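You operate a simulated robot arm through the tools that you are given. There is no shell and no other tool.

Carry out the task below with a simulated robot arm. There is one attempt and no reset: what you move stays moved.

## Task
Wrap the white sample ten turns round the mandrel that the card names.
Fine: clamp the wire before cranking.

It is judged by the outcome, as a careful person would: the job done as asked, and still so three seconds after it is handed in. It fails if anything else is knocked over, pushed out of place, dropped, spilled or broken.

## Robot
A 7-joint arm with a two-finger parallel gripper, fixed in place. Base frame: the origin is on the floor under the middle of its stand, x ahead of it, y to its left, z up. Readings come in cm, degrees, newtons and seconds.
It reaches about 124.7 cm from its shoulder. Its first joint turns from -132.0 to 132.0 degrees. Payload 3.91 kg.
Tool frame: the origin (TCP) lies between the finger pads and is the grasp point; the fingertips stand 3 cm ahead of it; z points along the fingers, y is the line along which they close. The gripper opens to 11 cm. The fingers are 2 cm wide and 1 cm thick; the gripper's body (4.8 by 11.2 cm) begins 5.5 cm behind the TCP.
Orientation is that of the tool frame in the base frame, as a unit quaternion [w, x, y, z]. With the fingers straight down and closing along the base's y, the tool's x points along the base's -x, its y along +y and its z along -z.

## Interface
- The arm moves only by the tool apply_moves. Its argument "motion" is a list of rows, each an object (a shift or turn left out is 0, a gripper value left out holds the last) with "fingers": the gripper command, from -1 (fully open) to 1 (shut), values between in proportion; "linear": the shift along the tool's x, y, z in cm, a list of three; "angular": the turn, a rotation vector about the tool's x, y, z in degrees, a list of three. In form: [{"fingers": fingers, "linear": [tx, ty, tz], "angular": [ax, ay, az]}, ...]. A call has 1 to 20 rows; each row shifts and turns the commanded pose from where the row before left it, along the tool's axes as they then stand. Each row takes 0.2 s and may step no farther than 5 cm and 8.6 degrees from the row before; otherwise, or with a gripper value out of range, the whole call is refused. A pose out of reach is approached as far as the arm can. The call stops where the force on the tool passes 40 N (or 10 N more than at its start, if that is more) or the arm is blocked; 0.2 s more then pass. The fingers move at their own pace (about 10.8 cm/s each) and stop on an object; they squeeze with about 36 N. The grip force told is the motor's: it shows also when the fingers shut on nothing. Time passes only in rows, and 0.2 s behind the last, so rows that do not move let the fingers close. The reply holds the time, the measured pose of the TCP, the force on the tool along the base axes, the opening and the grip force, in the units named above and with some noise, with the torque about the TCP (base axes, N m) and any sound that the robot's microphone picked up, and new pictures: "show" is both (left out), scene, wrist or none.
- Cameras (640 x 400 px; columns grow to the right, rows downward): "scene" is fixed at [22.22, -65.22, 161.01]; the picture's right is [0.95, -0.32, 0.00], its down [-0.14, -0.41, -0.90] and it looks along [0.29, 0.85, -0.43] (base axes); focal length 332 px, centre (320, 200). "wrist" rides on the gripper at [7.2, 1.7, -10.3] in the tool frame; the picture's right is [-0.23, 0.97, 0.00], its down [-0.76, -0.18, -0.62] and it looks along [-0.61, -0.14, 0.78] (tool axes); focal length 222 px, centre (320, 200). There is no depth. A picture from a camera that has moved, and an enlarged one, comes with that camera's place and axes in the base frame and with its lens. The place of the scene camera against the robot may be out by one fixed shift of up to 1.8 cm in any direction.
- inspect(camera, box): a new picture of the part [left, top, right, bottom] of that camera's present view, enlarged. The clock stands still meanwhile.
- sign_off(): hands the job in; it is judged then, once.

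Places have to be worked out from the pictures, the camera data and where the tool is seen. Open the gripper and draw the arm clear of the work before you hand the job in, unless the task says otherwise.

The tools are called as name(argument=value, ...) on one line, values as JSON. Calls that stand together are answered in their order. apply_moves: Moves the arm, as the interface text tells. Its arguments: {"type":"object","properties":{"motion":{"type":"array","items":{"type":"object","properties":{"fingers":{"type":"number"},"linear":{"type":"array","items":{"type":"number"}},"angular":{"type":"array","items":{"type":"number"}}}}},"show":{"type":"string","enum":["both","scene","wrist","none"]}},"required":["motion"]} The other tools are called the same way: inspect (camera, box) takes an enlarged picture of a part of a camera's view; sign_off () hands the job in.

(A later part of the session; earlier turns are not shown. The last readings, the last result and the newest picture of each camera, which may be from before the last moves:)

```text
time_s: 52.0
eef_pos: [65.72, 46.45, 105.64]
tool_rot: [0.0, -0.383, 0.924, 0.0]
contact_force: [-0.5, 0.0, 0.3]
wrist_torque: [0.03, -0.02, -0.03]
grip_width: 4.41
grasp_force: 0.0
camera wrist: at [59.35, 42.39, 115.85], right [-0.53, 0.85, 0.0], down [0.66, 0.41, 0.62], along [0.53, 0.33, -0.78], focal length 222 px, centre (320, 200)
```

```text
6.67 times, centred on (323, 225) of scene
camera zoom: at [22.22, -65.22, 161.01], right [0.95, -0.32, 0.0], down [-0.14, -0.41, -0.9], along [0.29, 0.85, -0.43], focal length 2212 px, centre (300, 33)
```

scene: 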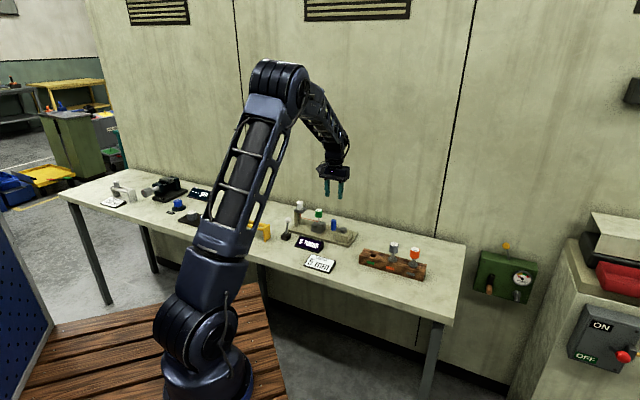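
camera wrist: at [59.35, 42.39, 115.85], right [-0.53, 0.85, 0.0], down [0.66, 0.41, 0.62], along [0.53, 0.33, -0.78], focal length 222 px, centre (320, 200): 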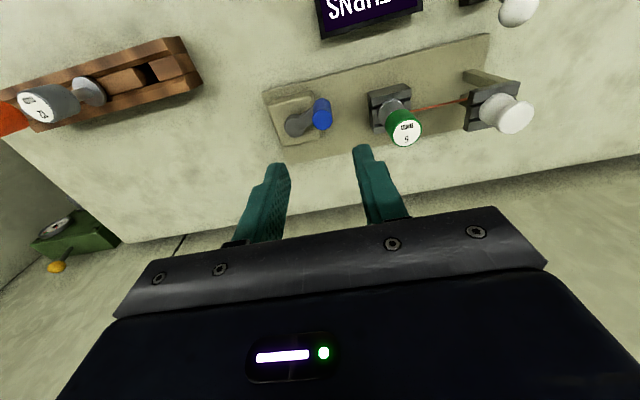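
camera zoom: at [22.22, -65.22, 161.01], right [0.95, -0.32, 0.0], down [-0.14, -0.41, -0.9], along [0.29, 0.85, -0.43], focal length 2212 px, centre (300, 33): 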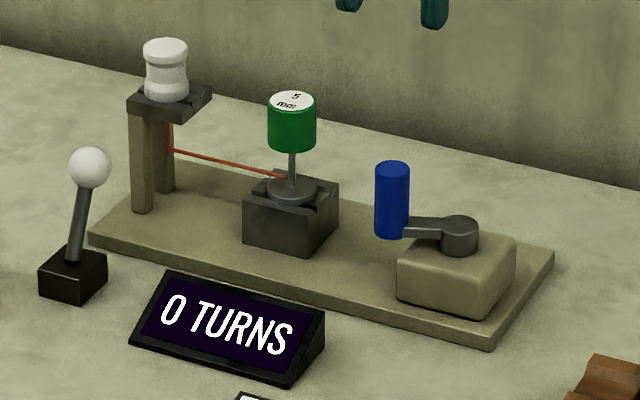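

The lever stays thrown and the wire runs to the mandrel. I'll look closely at the wire at the mandrel and at the crank, for any direction marks and the geometry.

inspect(camera="scene", box=[308, 205, 332, 220])

inspect(camera="scene", box=[325, 212, 365, 237])

inspect(camera="wrist", box=[260, 75, 340, 125])

inspect(camera="wrist", box=[360, 75, 520, 155])

```text
16.00 times, centred on (320, 212) of scene
camera zoom: at [22.22, -65.22, 161.01], right [0.95, -0.32, 0.0], down [-0.14, -0.41, -0.9], along [0.29, 0.85, -0.43], focal length 5308 px, centre (320, 0)
```

zoom: 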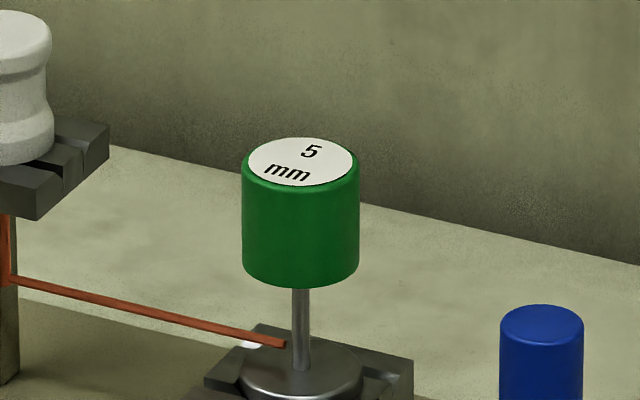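

```text
16.00 times, centred on (345, 224) of scene
camera zoom: at [22.22, -65.22, 161.01], right [0.95, -0.32, 0.0], down [-0.14, -0.41, -0.9], along [0.29, 0.85, -0.43], focal length 5308 px, centre (-80, -192)
```

zoom: 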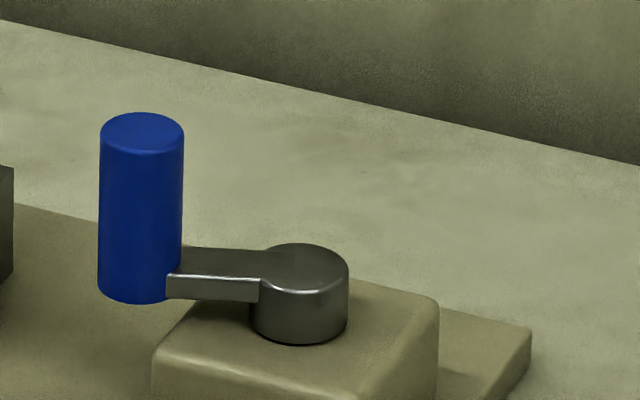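

```text
8.00 times, centred on (300, 100) of wrist
camera zoom: at [59.35, 42.39, 115.85], right [-0.53, 0.85, 0.0], down [0.66, 0.41, 0.62], along [0.53, 0.33, -0.78], focal length 1777 px, centre (480, 1000)
```

zoom: 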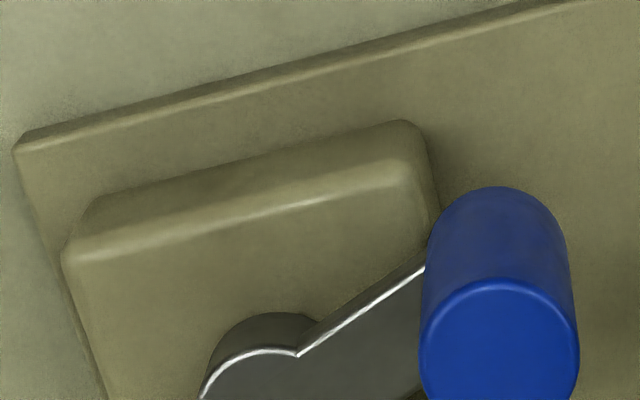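

```text
4.00 times, centred on (440, 115) of wrist
camera zoom: at [59.35, 42.39, 115.85], right [-0.53, 0.85, 0.0], down [0.66, 0.41, 0.62], along [0.53, 0.33, -0.78], focal length 888 px, centre (-160, 540)
```

zoom: 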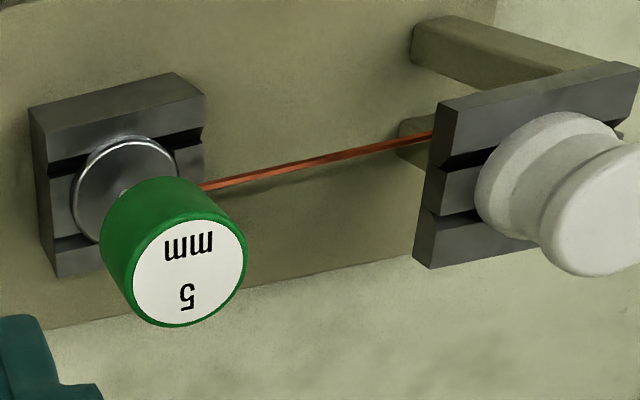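

The handle is about 2.2 cm in diameter and 4.5 cm tall, with its top at z≈92. The hub is about 4.1 cm away at (69.7, 45.1). I'll align over the handle and descend to just above it to check.

apply_moves(motion=[{"linear": [-0.5, 0.1, 1]}, {"linear": [0, 0, 3]}, {"linear": [0, 0, 3]}, {"linear": [0, 0, 2.5]}, {}, {}], show="none")

inspect(camera="wrist", box=[220, 90, 420, 215])

inspect(camera="scene", box=[315, 200, 363, 230])

```text
time_s: 53.4
eef_pos: [66.19, 46.88, 95.9]
tool_rot: [0.0, -0.382, 0.924, 0.0]
contact_force: [1.0, -1.1, -1.1]
wrist_torque: [0.02, 0.03, 0.0]
grip_width: 4.41
grasp_force: 0.1
```

```text
3.20 times, centred on (320, 152) of wrist
camera zoom: at [59.83, 42.78, 106.18], right [-0.53, 0.85, 0.0], down [0.66, 0.41, 0.62], along [0.53, 0.33, -0.78], focal length 711 px, centre (320, 352)
```

zoom: 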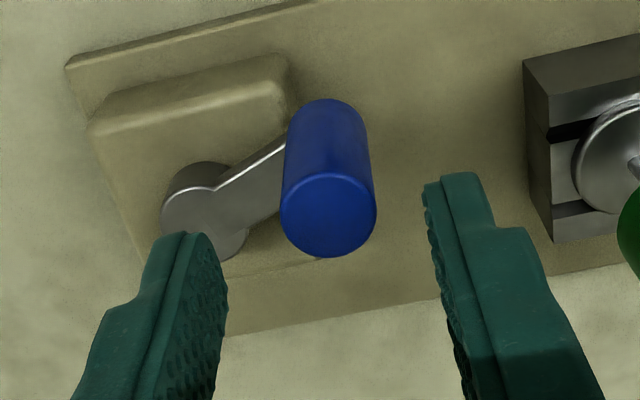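

```text
13.33 times, centred on (339, 215) of scene
camera zoom: at [22.22, -65.22, 161.01], right [0.95, -0.32, 0.0], down [-0.14, -0.41, -0.9], along [0.29, 0.85, -0.43], focal length 4423 px, centre (67, 0)
```

zoom: 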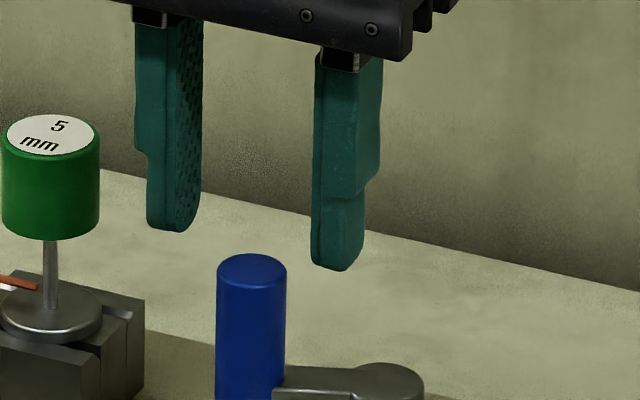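

The handle is centred within about 0.2 cm. I'll correct and descend so the fingertips stop just above the crank arm.

apply_moves(motion=[{"linear": [-0.2, 0.18, 0.7]}, {"linear": [0, 0, 1.5]}, {"linear": [0, 0, 1.5]}, {}], show="none")

inspect(camera="wrist", box=[220, 100, 420, 225])

inspect(camera="scene", box=[315, 205, 363, 235])

```text
time_s: 54.4
eef_pos: [66.21, 47.23, 92.28]
tool_rot: [0.0, -0.382, 0.924, 0.0]
contact_force: [0.1, -0.1, 0.9]
wrist_torque: [-0.02, 0.0, 0.0]
grip_width: 4.38
grasp_force: 0.1
```

```text
3.20 times, centred on (320, 162) of wrist
camera zoom: at [59.86, 43.17, 102.51], right [-0.53, 0.85, 0.0], down [0.66, 0.41, 0.62], along [0.53, 0.33, -0.78], focal length 711 px, centre (320, 320)
```

zoom: 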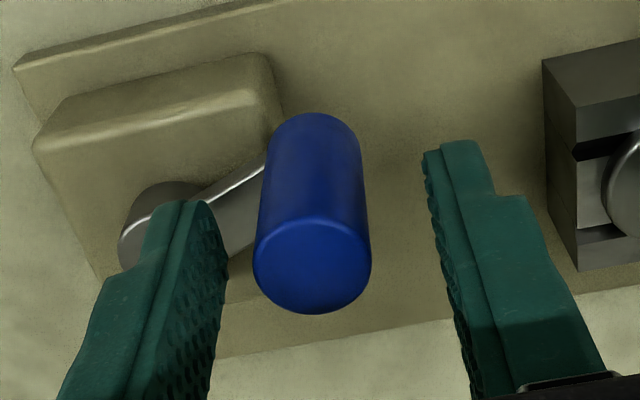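

```text
13.33 times, centred on (339, 220) of scene
camera zoom: at [22.22, -65.22, 161.01], right [0.95, -0.32, 0.0], down [-0.14, -0.41, -0.9], along [0.29, 0.85, -0.43], focal length 4423 px, centre (67, -67)
```

zoom: 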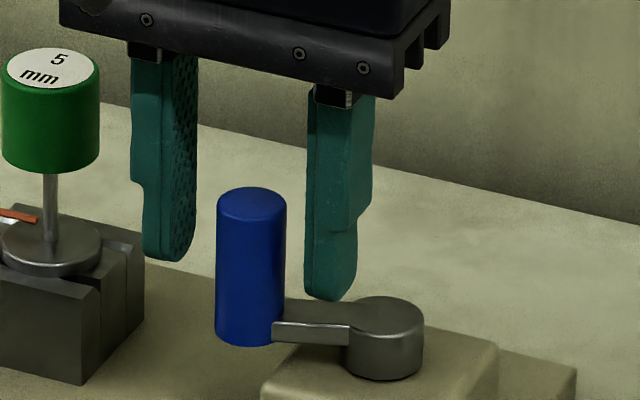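

The fingers straddle the handle with the tips above the arm. I'll go down 0.4 cm and close gently to just touch the handle, reading the grip force.

apply_moves(motion=[{"linear": [0.1, 0, 0.4]}, {"fingers": 0.5}, {"fingers": 0.6}, {"fingers": 0.6}, {"fingers": 0.62}, {"fingers": 0.62}], show="none")

inspect(camera="scene", box=[315, 205, 363, 235])

inspect(camera="wrist", box=[220, 100, 420, 225])

```text
time_s: 55.8
eef_pos: [66.14, 47.13, 91.87]
tool_rot: [0.001, -0.381, 0.924, 0.0]
contact_force: [4.1, -1.6, -1.5]
wrist_torque: [0.01, 0.0, 0.04]
grip_width: 2.29
grasp_force: 2.5
```

```text
13.33 times, centred on (339, 220) of scene
camera zoom: at [22.22, -65.22, 161.01], right [0.95, -0.32, 0.0], down [-0.14, -0.41, -0.9], along [0.29, 0.85, -0.43], focal length 4423 px, centre (67, -67)
```

zoom: 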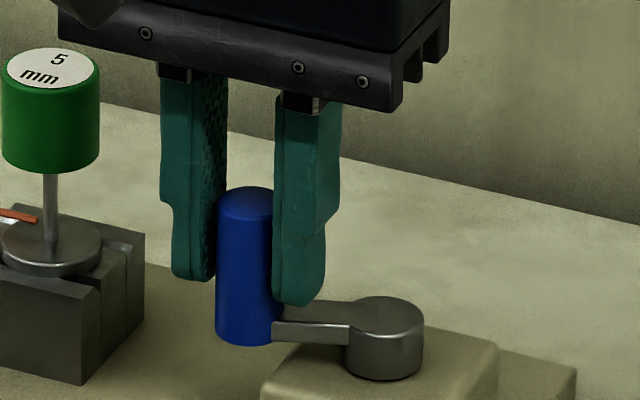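

```text
3.20 times, centred on (320, 162) of wrist
camera zoom: at [59.78, 43.04, 102.14], right [-0.53, 0.85, 0.0], down [0.67, 0.41, 0.62], along [0.53, 0.33, -0.78], focal length 711 px, centre (320, 320)
```

zoom: 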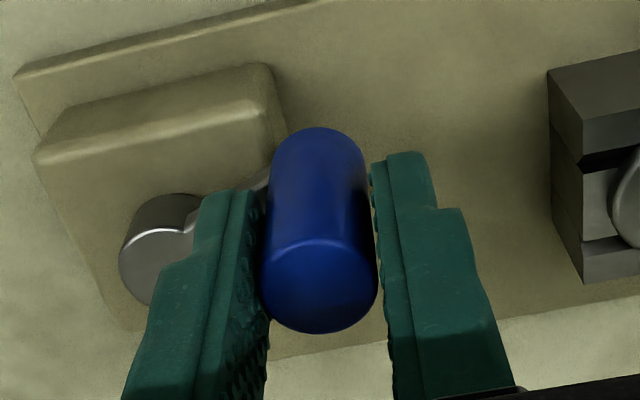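

The grip just touches, at 2.29 cm and 2.5 N. I'll firm it up, then try a small 30° counter-clockwise arc (r≈4.1 cm about the hub) to see whether the handle follows and how much force it takes.

apply_moves(motion=[{"fingers": 0.7}, {"fingers": 0.7}, {"fingers": 0.7}], show="none")

apply_moves(motion=[{"linear": [0.39, -0.178, 0]}, {"linear": [0.37, -0.218, 0]}, {"linear": [0.345, -0.255, 0]}, {"linear": [0.316, -0.29, 0]}, {"linear": [0.285, -0.322, 0]}, {}], show="none")

inspect(camera="scene", box=[305, 195, 369, 235])

inspect(camera="wrist", box=[220, 100, 420, 225])

```text
time_s: 56.6
eef_pos: [66.26, 46.97, 91.76]
tool_rot: [0.001, -0.382, 0.924, 0.0]
contact_force: [10.1, -5.9, -1.5]
wrist_torque: [0.47, 0.28, -0.02]
grip_width: 2.1
grasp_force: 45.2
```

```text
time_s: 58.0
eef_pos: [65.56, 45.0, 91.98]
tool_rot: [-0.001, -0.382, 0.924, -0.001]
contact_force: [-32.8, 9.0, -5.9]
wrist_torque: [-0.19, 0.2, 0.58]
grip_width: 3.13
grasp_force: 14.6
```

```text
10.00 times, centred on (337, 215) of scene
camera zoom: at [22.22, -65.22, 161.01], right [0.95, -0.32, 0.0], down [-0.14, -0.41, -0.9], along [0.29, 0.85, -0.43], focal length 3317 px, centre (150, 50)
```

zoom: 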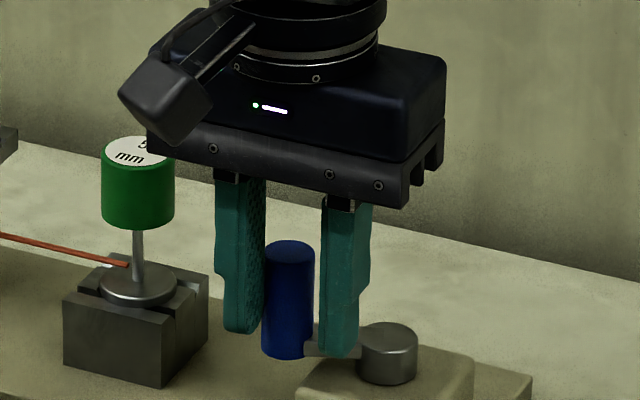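

```text
3.20 times, centred on (320, 162) of wrist
camera zoom: at [59.23, 40.98, 102.19], right [-0.53, 0.85, 0.0], down [0.67, 0.41, 0.62], along [0.53, 0.33, -0.78], focal length 711 px, centre (320, 320)
```

zoom: 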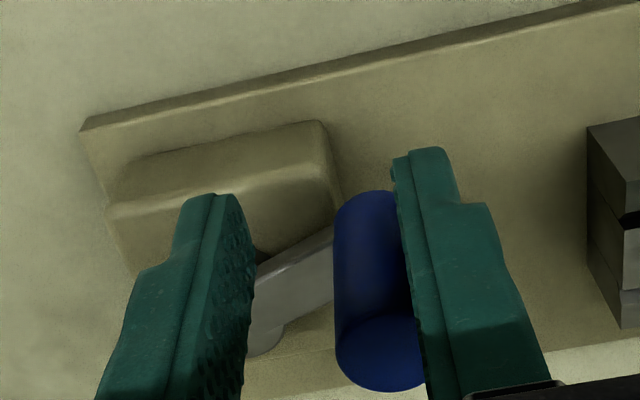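

The handle didn't move: the pads slid off it, so gripping with a fixed wrist won't drag it. I'll open, back off toward the robot, close the fingers, and use them as a solid pusher behind the handle instead, testing the clockwise direction.

apply_moves(motion=[{"fingers": 0.2, "linear": [0, -0.2, 0]}, {"fingers": 0.1}, {"linear": [1.0, 0, 0]}, {"linear": [0.8, 0, 0]}, {"fingers": 1}, {"fingers": 1}, {"fingers": 1}], show="none")

inspect(camera="scene", box=[305, 195, 369, 235])

inspect(camera="wrist", box=[220, 100, 420, 225])

```text
time_s: 59.6
eef_pos: [64.65, 43.43, 91.87]
tool_rot: [0.0, -0.382, 0.924, 0.0]
contact_force: [0.8, -0.2, 0.4]
wrist_torque: [0.0, 0.01, 0.0]
grip_width: 0.0
grasp_force: 36.5
```

```text
10.00 times, centred on (337, 215) of scene
camera zoom: at [22.22, -65.22, 161.01], right [0.95, -0.32, 0.0], down [-0.14, -0.41, -0.9], along [0.29, 0.85, -0.43], focal length 3317 px, centre (150, 50)
```

zoom: 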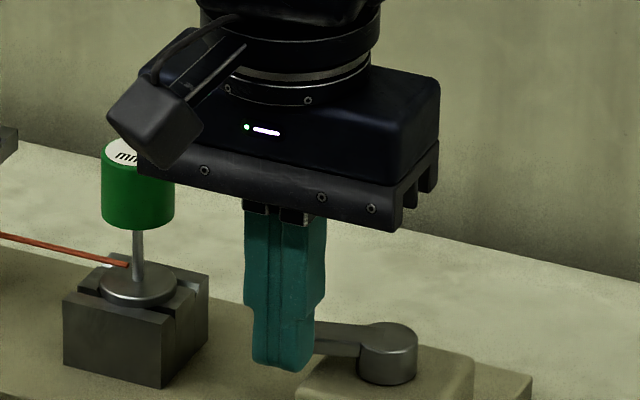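

```text
3.20 times, centred on (320, 162) of wrist
camera zoom: at [58.29, 39.44, 102.12], right [-0.53, 0.85, 0.0], down [0.66, 0.41, 0.62], along [0.53, 0.33, -0.78], focal length 711 px, centre (320, 320)
```

zoom: 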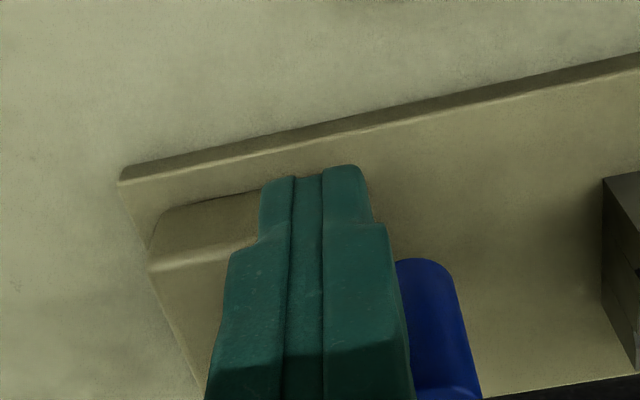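

The pusher is ready on the near side of the handle. I'll line it up and push outward along the clockwise tangent, reading the force.

apply_moves(motion=[{"linear": [-0.5, 0.6, 0]}, {"linear": [-0.6, 0.1, 0]}, {"linear": [-0.3, 0.1, 0]}, {"linear": [-0.3, 0.1, 0]}, {"linear": [-0.3, 0.1, 0]}, {"linear": [-0.3, 0.1, 0]}, {}], show="none")

inspect(camera="scene", box=[305, 195, 369, 235])

inspect(camera="wrist", box=[220, 100, 420, 225])

```text
time_s: 61.2
eef_pos: [65.48, 45.86, 91.89]
tool_rot: [0.0, -0.382, 0.924, 0.0]
contact_force: [0.4, -0.1, 0.0]
wrist_torque: [-0.02, 0.0, 0.01]
grip_width: 0.0
grasp_force: 36.7
```

```text
10.00 times, centred on (337, 215) of scene
camera zoom: at [22.22, -65.22, 161.01], right [0.95, -0.32, 0.0], down [-0.14, -0.41, -0.9], along [0.29, 0.85, -0.43], focal length 3317 px, centre (150, 50)
```

zoom: 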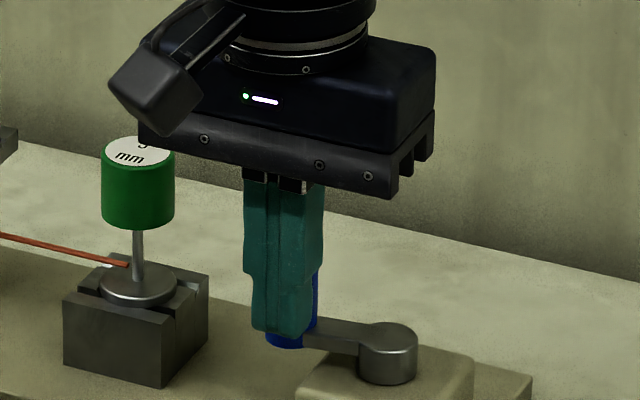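

```text
3.20 times, centred on (320, 162) of wrist
camera zoom: at [59.15, 41.88, 102.17], right [-0.53, 0.85, 0.0], down [0.66, 0.41, 0.62], along [0.53, 0.33, -0.78], focal length 711 px, centre (320, 320)
```

zoom: 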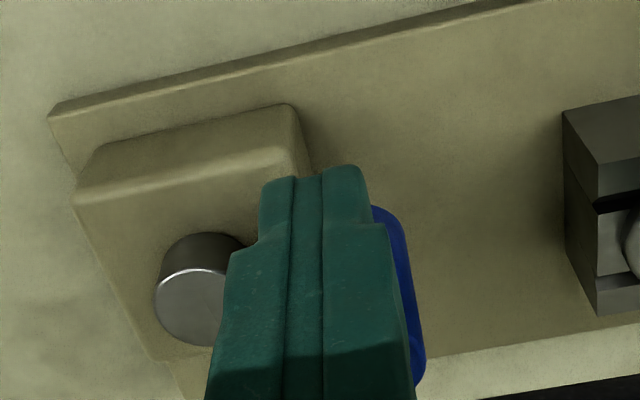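

The handle moves clockwise with almost no force; counter-clockwise is evidently its end stop. I'll keep chasing it clockwise around the hub for the next stretch and check progress.

apply_moves(motion=[{"linear": [-0.52, 0.07, 0]}, {"linear": [-0.648, 0.303, 0]}, {"linear": [-0.69, 0.185, 0]}, {"linear": [-0.712, 0.062, 0]}, {"linear": [-0.712, -0.062, 0]}, {"linear": [-0.69, -0.185, 0]}, {"linear": [-0.648, -0.302, 0]}, {"linear": [-0.585, -0.41, 0]}, {"linear": [-0.506, -0.506, 0]}, {}], show="none")

inspect(camera="scene", box=[285, 190, 381, 250])

inspect(camera="wrist", box=[180, 60, 460, 235])

```text
time_s: 63.4
eef_pos: [70.1, 49.28, 91.92]
tool_rot: [0.0, -0.383, 0.924, 0.001]
contact_force: [-1.3, -1.9, 12.0]
wrist_torque: [-0.08, -0.16, 0.02]
grip_width: 0.0
grasp_force: 35.5
```

```text
6.67 times, centred on (333, 220) of scene
camera zoom: at [22.22, -65.22, 161.01], right [0.95, -0.32, 0.0], down [-0.14, -0.41, -0.9], along [0.29, 0.85, -0.43], focal length 2212 px, centre (233, 67)
```

zoom: 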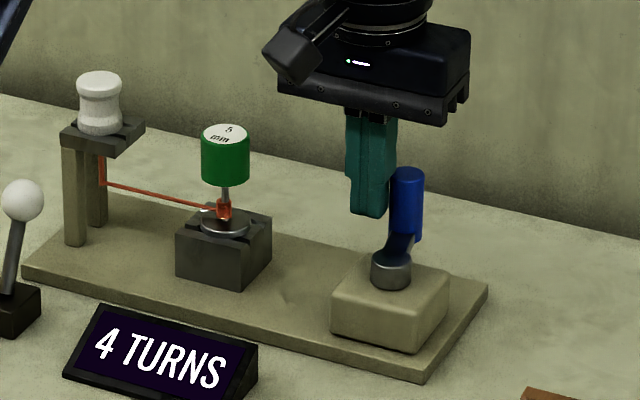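

```text
2.29 times, centred on (320, 148) of wrist
camera zoom: at [63.76, 45.33, 102.29], right [-0.53, 0.85, 0.0], down [0.66, 0.41, 0.62], along [0.53, 0.33, -0.78], focal length 508 px, centre (320, 320)
```

zoom: 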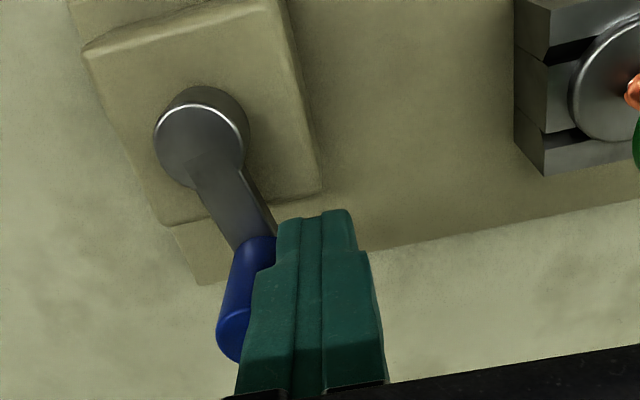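

The counter already reads 4 TURNS after about 100° of crank, so the drive is geared and I must creep up on ten. The 12 N upward force suggests the tips brush the arm, so I'll raise 0.6 cm and advance only 10°.

apply_moves(motion=[{"linear": [0, 0, -0.6]}, {"linear": [-0.232, -0.3, 0]}, {"linear": [-0.192, -0.302, 0]}, {}, {}], show="none")

inspect(camera="scene", box=[285, 190, 381, 250])

inspect(camera="wrist", box=[180, 60, 460, 235])

```text
time_s: 64.6
eef_pos: [70.88, 49.29, 92.51]
tool_rot: [0.0, -0.382, 0.924, 0.001]
contact_force: [-0.2, 0.8, 0.2]
wrist_torque: [-0.02, -0.01, -0.03]
grip_width: 0.0
grasp_force: 35.7
```

```text
6.67 times, centred on (333, 220) of scene
camera zoom: at [22.22, -65.22, 161.01], right [0.95, -0.32, 0.0], down [-0.14, -0.41, -0.9], along [0.29, 0.85, -0.43], focal length 2212 px, centre (233, 67)
```

zoom: 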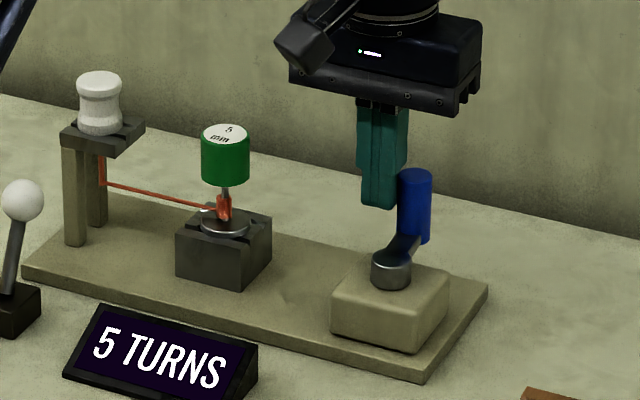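

```text
2.29 times, centred on (320, 148) of wrist
camera zoom: at [64.46, 45.23, 102.87], right [-0.53, 0.85, 0.0], down [0.67, 0.41, 0.62], along [0.53, 0.33, -0.78], focal length 508 px, centre (320, 320)
```

zoom: 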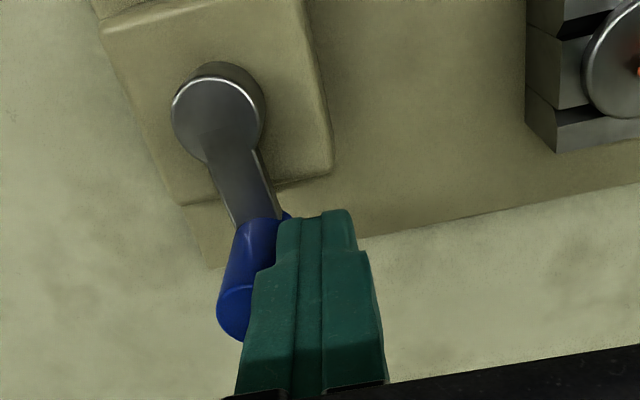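

It now reads 5 TURNS with the handle about 107° round from the start, which is roughly 21–23° per turn. I'll advance another 20° and check.

apply_moves(motion=[{"linear": [-0.165, -0.317, 0]}, {"linear": [-0.137, -0.331, 0]}, {"linear": [-0.107, -0.341, 0]}, {"linear": [-0.078, -0.349, 0]}, {}, {}], show="none")

inspect(camera="scene", box=[285, 190, 381, 250])

inspect(camera="wrist", box=[180, 60, 460, 235])

```text
time_s: 66.0
eef_pos: [72.22, 48.53, 92.5]
tool_rot: [0.001, -0.382, 0.924, 0.0]
contact_force: [0.2, 0.6, 1.1]
wrist_torque: [-0.02, -0.01, 0.04]
grip_width: 0.01
grasp_force: 36.2
```

```text
6.67 times, centred on (333, 220) of scene
camera zoom: at [22.22, -65.22, 161.01], right [0.95, -0.32, 0.0], down [-0.14, -0.41, -0.9], along [0.29, 0.85, -0.43], focal length 2212 px, centre (233, 67)
```

zoom: 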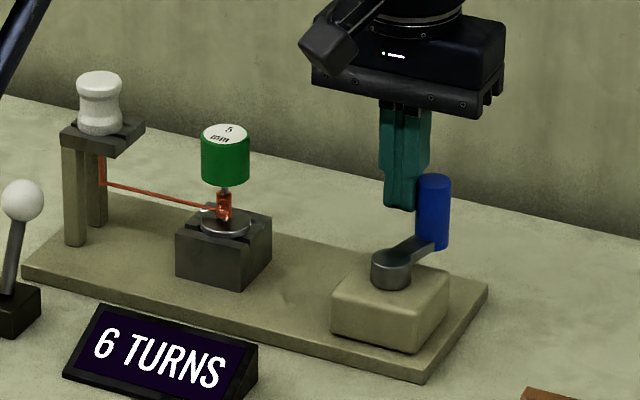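

```text
2.29 times, centred on (320, 148) of wrist
camera zoom: at [65.74, 44.58, 102.85], right [-0.53, 0.85, 0.0], down [0.66, 0.41, 0.62], along [0.53, 0.33, -0.78], focal length 508 px, centre (320, 320)
```

zoom: 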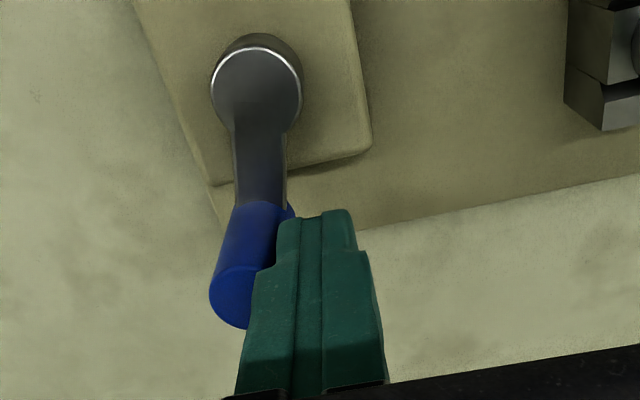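

6 TURNS now, at about 129° of crank. I'll step in smaller increments to find where the counter ticks over.

apply_moves(motion=[{"linear": [-0.046, -0.355, 0]}, {"linear": [-0.016, -0.357, 0]}, {}], show="none")

inspect(camera="scene", box=[285, 190, 381, 250])

```text
time_s: 66.8
eef_pos: [72.78, 48.18, 92.47]
tool_rot: [0.0, -0.382, 0.924, 0.0]
contact_force: [1.0, -0.7, 0.4]
wrist_torque: [-0.02, -0.01, 0.02]
grip_width: 0.0
grasp_force: 35.9
```

```text
6.67 times, centred on (333, 220) of scene
camera zoom: at [22.22, -65.22, 161.01], right [0.95, -0.32, 0.0], down [-0.14, -0.41, -0.9], along [0.29, 0.85, -0.43], focal length 2212 px, centre (233, 67)
```

zoom: 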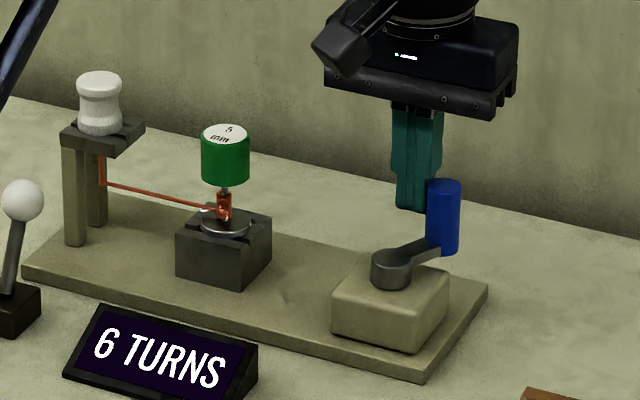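

Still 6 with the pusher at ψ=0°. Advancing 5° more.

apply_moves(motion=[{"linear": [0.016, -0.357, 0]}, {}, {}], show="none")

inspect(camera="scene", box=[285, 190, 381, 250])

```text
time_s: 67.6
eef_pos: [73.04, 47.91, 92.5]
tool_rot: [0.0, -0.382, 0.924, 0.0]
contact_force: [-0.3, -0.2, -0.1]
wrist_torque: [-0.02, 0.01, 0.01]
grip_width: 0.0
grasp_force: 35.8
```

```text
6.67 times, centred on (333, 220) of scene
camera zoom: at [22.22, -65.22, 161.01], right [0.95, -0.32, 0.0], down [-0.14, -0.41, -0.9], along [0.29, 0.85, -0.43], focal length 2212 px, centre (233, 67)
```

zoom: 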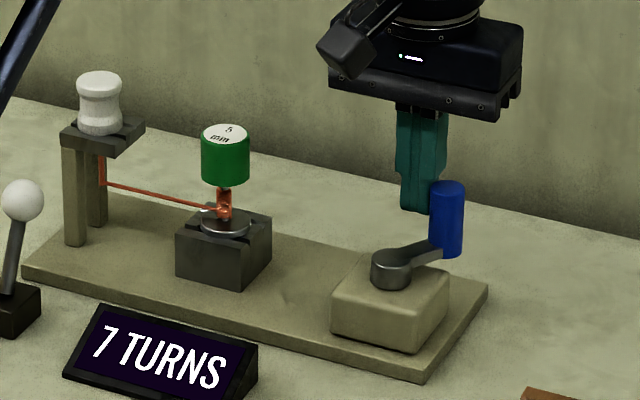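

7 TURNS at ψ=−5°, so the ticks are about 20° apart. I'll advance 15° and check again.

apply_moves(motion=[{"linear": [0.046, -0.355, 0]}, {"linear": [0.078, -0.349, 0]}, {}, {}], show="none")

inspect(camera="scene", box=[285, 190, 381, 250])

apply_moves(motion=[{"linear": [0.107, -0.341, 0]}, {}, {}], show="none")

inspect(camera="scene", box=[285, 190, 381, 250])

```text
time_s: 68.6
eef_pos: [73.51, 47.25, 92.56]
tool_rot: [0.0, -0.383, 0.924, 0.0]
contact_force: [-0.3, 0.3, -0.2]
wrist_torque: [-0.01, -0.01, 0.0]
grip_width: 0.0
grasp_force: 35.6
```

```text
6.67 times, centred on (333, 220) of scene
camera zoom: at [22.22, -65.22, 161.01], right [0.95, -0.32, 0.0], down [-0.14, -0.41, -0.9], along [0.29, 0.85, -0.43], focal length 2212 px, centre (233, 67)
```

zoom: 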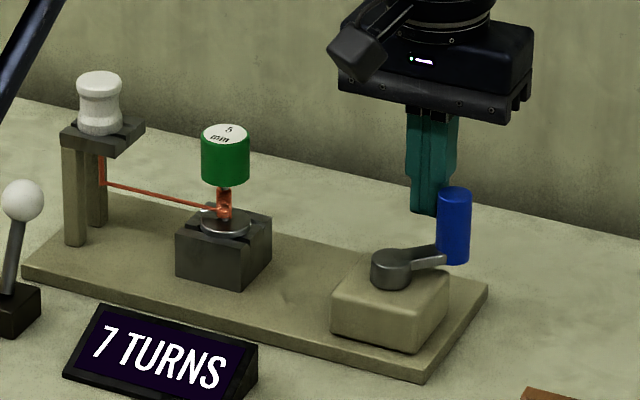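

```text
time_s: 69.4
eef_pos: [73.54, 47.07, 92.32]
tool_rot: [0.001, -0.382, 0.924, -0.001]
contact_force: [-1.0, -0.1, 0.0]
wrist_torque: [0.0, 0.01, -0.02]
grip_width: 0.0
grasp_force: 36.0
```

```text
6.67 times, centred on (333, 220) of scene
camera zoom: at [22.22, -65.22, 161.01], right [0.95, -0.32, 0.0], down [-0.14, -0.41, -0.9], along [0.29, 0.85, -0.43], focal length 2212 px, centre (233, 67)
```

zoom: 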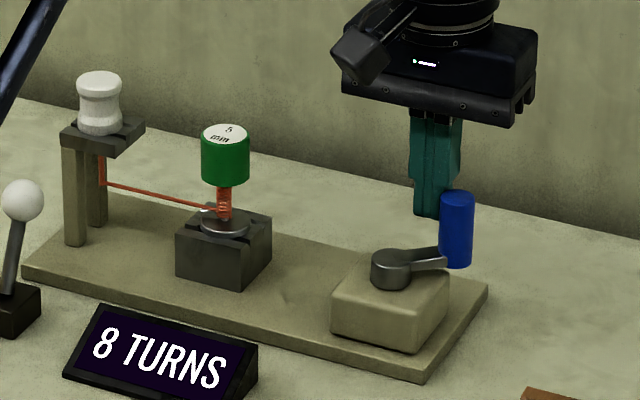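

8 TURNS. Measuring the handle angle in the scene view puts the ticks at 20° of crank each (5 at ~104°, 7 at ~140°, 8 at ~160°), so 10 should come near 200°. I'll advance 15°.

apply_moves(motion=[{"linear": [0.137, -0.331, 0]}, {"linear": [0.165, -0.317, 0]}, {"linear": [0.192, -0.302, 0]}, {}, {}], show="none")

inspect(camera="scene", box=[285, 190, 381, 250])

inspect(camera="wrist", box=[180, 60, 460, 235])

```text
time_s: 70.6
eef_pos: [73.9, 46.09, 92.49]
tool_rot: [0.0, -0.381, 0.924, 0.0]
contact_force: [1.1, 0.1, -0.1]
wrist_torque: [-0.05, 0.0, 0.01]
grip_width: 0.0
grasp_force: 36.0
```

```text
6.67 times, centred on (333, 220) of scene
camera zoom: at [22.22, -65.22, 161.01], right [0.95, -0.32, 0.0], down [-0.14, -0.41, -0.9], along [0.29, 0.85, -0.43], focal length 2212 px, centre (233, 67)
```

zoom: 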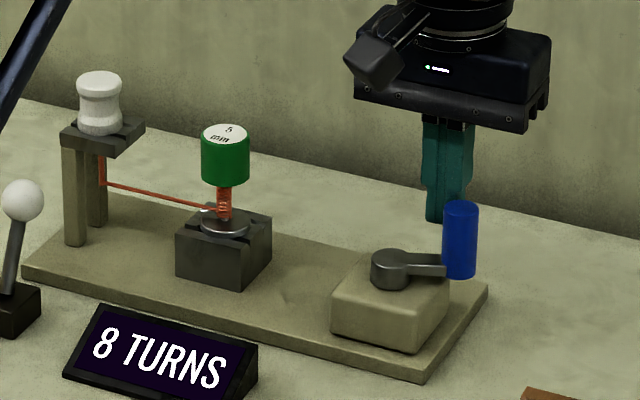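

```text
2.29 times, centred on (320, 148) of wrist
camera zoom: at [67.52, 41.93, 102.85], right [-0.53, 0.85, 0.0], down [0.66, 0.41, 0.62], along [0.53, 0.33, -0.78], focal length 508 px, centre (320, 320)
```

zoom: 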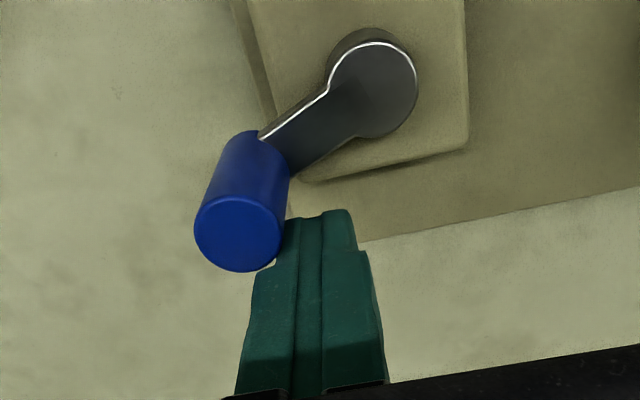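

The handle is now at about 177°, still reading 8, as expected with the next tick at 180°. Advancing in 5° steps.

apply_moves(motion=[{"linear": [0.218, -0.283, 0]}, {}, {}], show="none")

inspect(camera="scene", box=[285, 190, 381, 250])

inspect(camera="wrist", box=[180, 60, 460, 235])

```text
time_s: 71.4
eef_pos: [73.83, 45.6, 92.63]
tool_rot: [0.0, -0.382, 0.924, 0.0]
contact_force: [0.2, -0.4, 0.4]
wrist_torque: [-0.01, 0.02, -0.03]
grip_width: 0.0
grasp_force: 35.4
```

```text
6.67 times, centred on (333, 220) of scene
camera zoom: at [22.22, -65.22, 161.01], right [0.95, -0.32, 0.0], down [-0.14, -0.41, -0.9], along [0.29, 0.85, -0.43], focal length 2212 px, centre (233, 67)
```

zoom: 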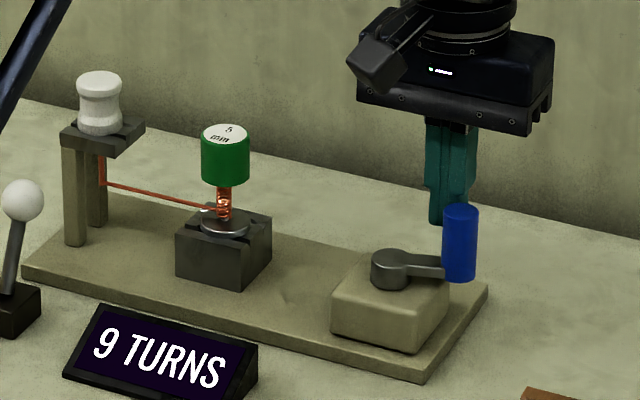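

```text
2.29 times, centred on (320, 148) of wrist
camera zoom: at [67.57, 41.55, 102.85], right [-0.53, 0.85, 0.0], down [0.66, 0.41, 0.62], along [0.53, 0.33, -0.78], focal length 508 px, centre (320, 320)
```

zoom: 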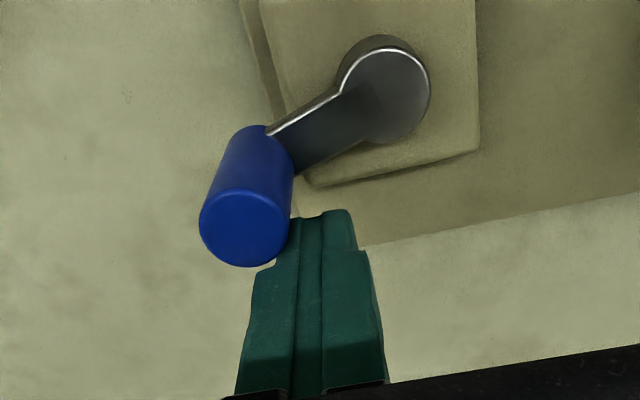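

9 TURNS, with the handle at about 185° and ten expected near 200°. I'll take one more 5° pusher step, which moves the handle about 7°, then finer ones.

apply_moves(motion=[{"linear": [0.121, -0.132, 0]}, {"linear": [0.121, -0.132, 0]}, {}, {}], show="none")

inspect(camera="scene", box=[285, 190, 381, 250])

inspect(camera="wrist", box=[180, 60, 460, 235])

```text
time_s: 72.4
eef_pos: [73.83, 45.26, 92.63]
tool_rot: [0.001, -0.382, 0.924, 0.001]
contact_force: [0.4, 0.5, -0.1]
wrist_torque: [0.0, -0.01, -0.01]
grip_width: 0.0
grasp_force: 35.8
```

```text
6.67 times, centred on (333, 220) of scene
camera zoom: at [22.22, -65.22, 161.01], right [0.95, -0.32, 0.0], down [-0.14, -0.41, -0.9], along [0.29, 0.85, -0.43], focal length 2212 px, centre (233, 67)
```

zoom: 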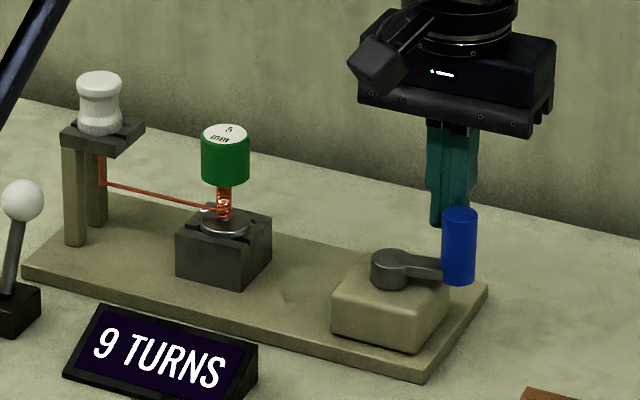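

```text
2.29 times, centred on (320, 148) of wrist
camera zoom: at [67.49, 41.2, 102.9], right [-0.53, 0.85, 0.0], down [0.67, 0.41, 0.62], along [0.53, 0.33, -0.78], focal length 508 px, centre (320, 320)
```

zoom: 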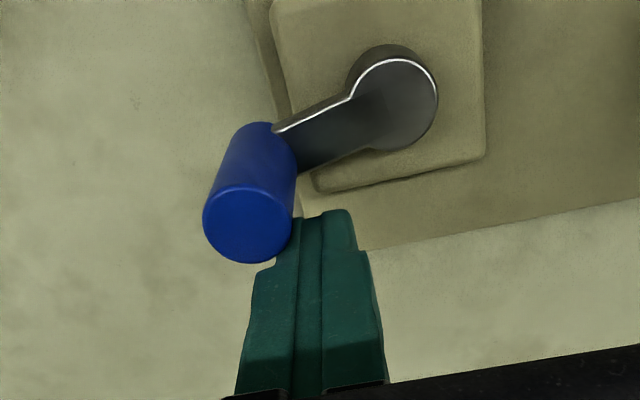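

Still 9, handle at about 190°. Another small step.

apply_moves(motion=[{"linear": [0.132, -0.121, 0]}, {"linear": [0.132, -0.121, 0]}, {}, {}], show="none")

inspect(camera="scene", box=[285, 190, 381, 250])

inspect(camera="wrist", box=[180, 60, 460, 235])

```text
time_s: 73.4
eef_pos: [73.85, 44.86, 92.62]
tool_rot: [0.001, -0.383, 0.924, 0.0]
contact_force: [-0.5, 0.0, 0.7]
wrist_torque: [0.01, 0.01, 0.0]
grip_width: 0.0
grasp_force: 36.2
```

```text
6.67 times, centred on (333, 220) of scene
camera zoom: at [22.22, -65.22, 161.01], right [0.95, -0.32, 0.0], down [-0.14, -0.41, -0.9], along [0.29, 0.85, -0.43], focal length 2212 px, centre (233, 67)
```

zoom: 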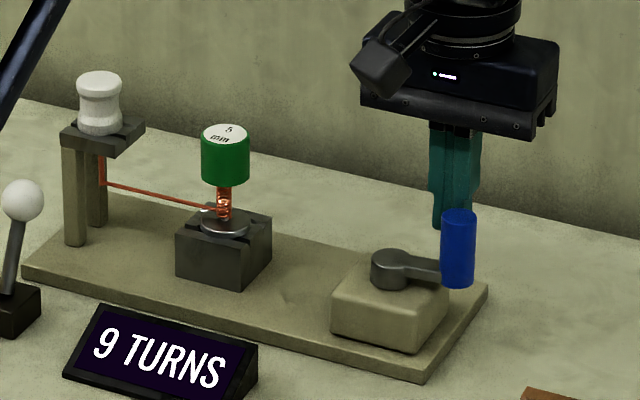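

```text
2.29 times, centred on (320, 148) of wrist
camera zoom: at [67.52, 40.85, 102.89], right [-0.53, 0.85, 0.0], down [0.67, 0.41, 0.62], along [0.53, 0.33, -0.78], focal length 508 px, centre (320, 320)
```

zoom: 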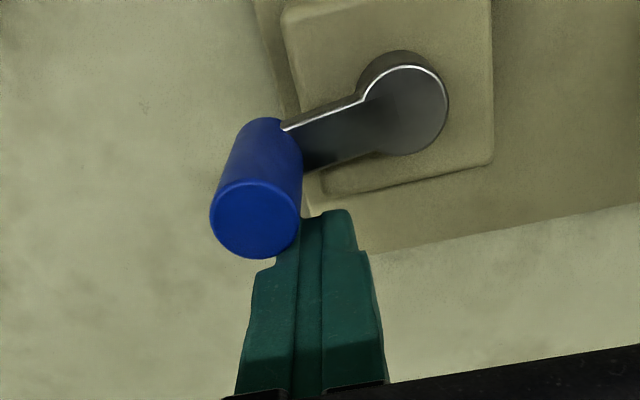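

Still 9, handle at about 195°. One finer step.

apply_moves(motion=[{"linear": [0.14, -0.11, 0]}, {"linear": [0.1, -0.05, 0]}, {}, {}], show="none")

inspect(camera="scene", box=[285, 190, 381, 250])

inspect(camera="wrist", box=[180, 60, 460, 235])

```text
time_s: 74.4
eef_pos: [73.82, 44.53, 92.53]
tool_rot: [0.0, -0.382, 0.924, 0.0]
contact_force: [0.3, 0.3, 0.1]
wrist_torque: [0.0, -0.01, -0.01]
grip_width: 0.0
grasp_force: 36.4
```

```text
6.67 times, centred on (333, 220) of scene
camera zoom: at [22.22, -65.22, 161.01], right [0.95, -0.32, 0.0], down [-0.14, -0.41, -0.9], along [0.29, 0.85, -0.43], focal length 2212 px, centre (233, 67)
```

zoom: 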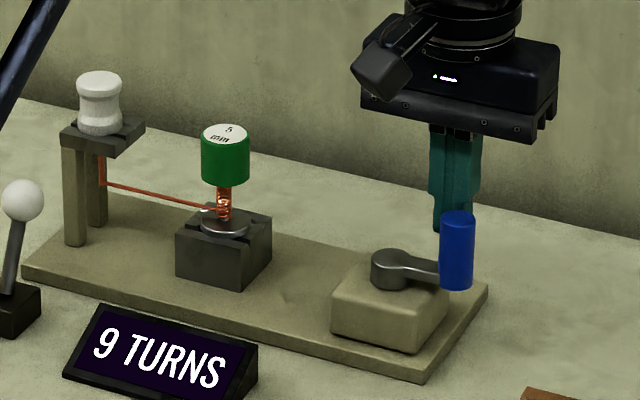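

```text
2.29 times, centred on (320, 148) of wrist
camera zoom: at [67.44, 40.58, 102.84], right [-0.53, 0.85, 0.0], down [0.67, 0.41, 0.62], along [0.53, 0.33, -0.78], focal length 508 px, centre (320, 320)
```

zoom: 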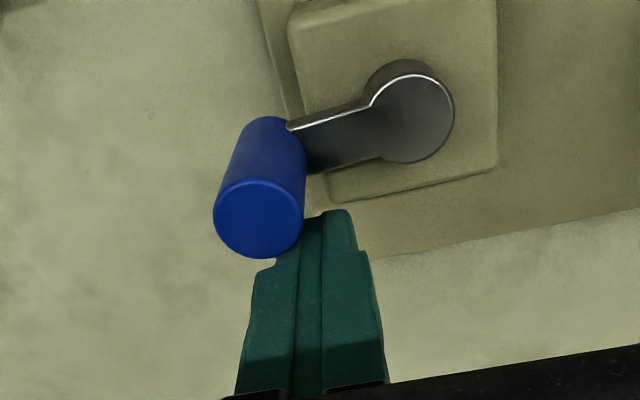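

Still 9, but the handle is right at about 199–200°. Another tiny step.

apply_moves(motion=[{"linear": [0.15, -0.05, 0]}, {}, {}], show="none")

inspect(camera="scene", box=[285, 190, 381, 250])

```text
time_s: 75.2
eef_pos: [73.73, 44.49, 92.53]
tool_rot: [0.0, -0.382, 0.924, 0.0]
contact_force: [-0.6, -0.9, 0.1]
wrist_torque: [0.0, -0.03, 0.0]
grip_width: 0.0
grasp_force: 35.8
```

```text
6.67 times, centred on (333, 220) of scene
camera zoom: at [22.22, -65.22, 161.01], right [0.95, -0.32, 0.0], down [-0.14, -0.41, -0.9], along [0.29, 0.85, -0.43], focal length 2212 px, centre (233, 67)
```

zoom: 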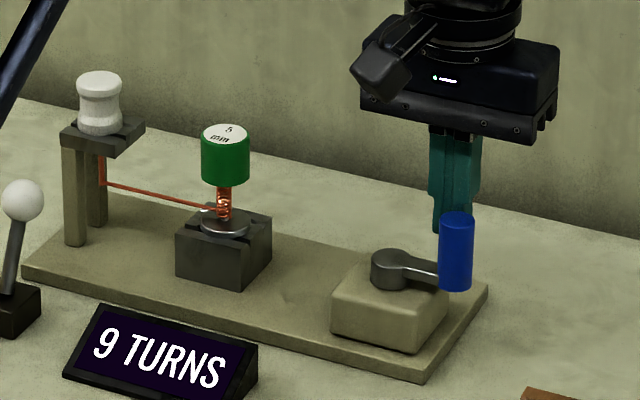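

Still 9. Nudging another 0.15 cm.

apply_moves(motion=[{"linear": [0.15, -0.03, 0]}, {}, {}], show="none")

inspect(camera="scene", box=[285, 190, 381, 250])

```text
time_s: 76.0
eef_pos: [73.62, 44.4, 92.47]
tool_rot: [0.001, -0.381, 0.924, 0.0]
contact_force: [-0.3, -0.1, 1.1]
wrist_torque: [0.01, 0.02, -0.01]
grip_width: 0.0
grasp_force: 36.4
```

```text
6.67 times, centred on (333, 220) of scene
camera zoom: at [22.22, -65.22, 161.01], right [0.95, -0.32, 0.0], down [-0.14, -0.41, -0.9], along [0.29, 0.85, -0.43], focal length 2212 px, centre (233, 67)
```

zoom: 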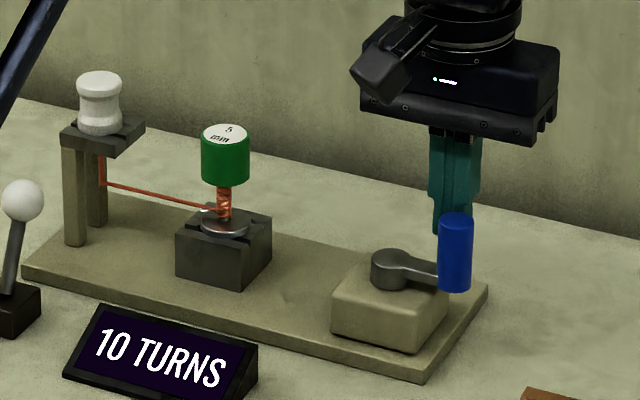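

10 TURNS, and the coil is complete. I believe the counter has only just ticked over, so I'll nudge 0.2 cm (about 3°, well short of eleven) to sit clear of the threshold.

apply_moves(motion=[{"linear": [0.1, 0, 0]}, {"linear": [0.1, 0, 0]}, {}, {}], show="none")

inspect(camera="scene", box=[285, 190, 381, 250])

```text
time_s: 77.0
eef_pos: [73.42, 44.13, 92.53]
tool_rot: [0.0, -0.382, 0.924, 0.0]
contact_force: [-0.8, -0.2, 0.3]
wrist_torque: [0.02, -0.01, 0.0]
grip_width: 0.01
grasp_force: 35.8
```

```text
6.67 times, centred on (333, 220) of scene
camera zoom: at [22.22, -65.22, 161.01], right [0.95, -0.32, 0.0], down [-0.14, -0.41, -0.9], along [0.29, 0.85, -0.43], focal length 2212 px, centre (233, 67)
```

zoom: 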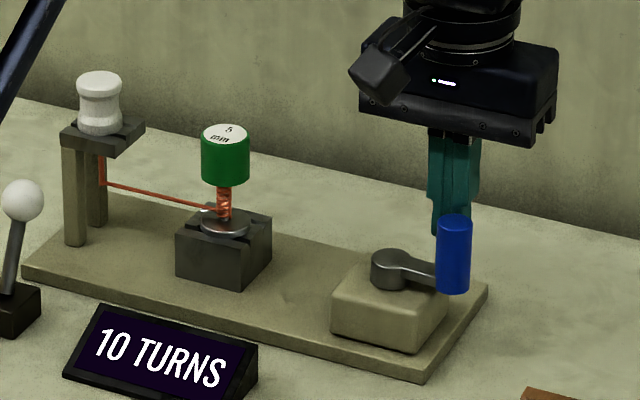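

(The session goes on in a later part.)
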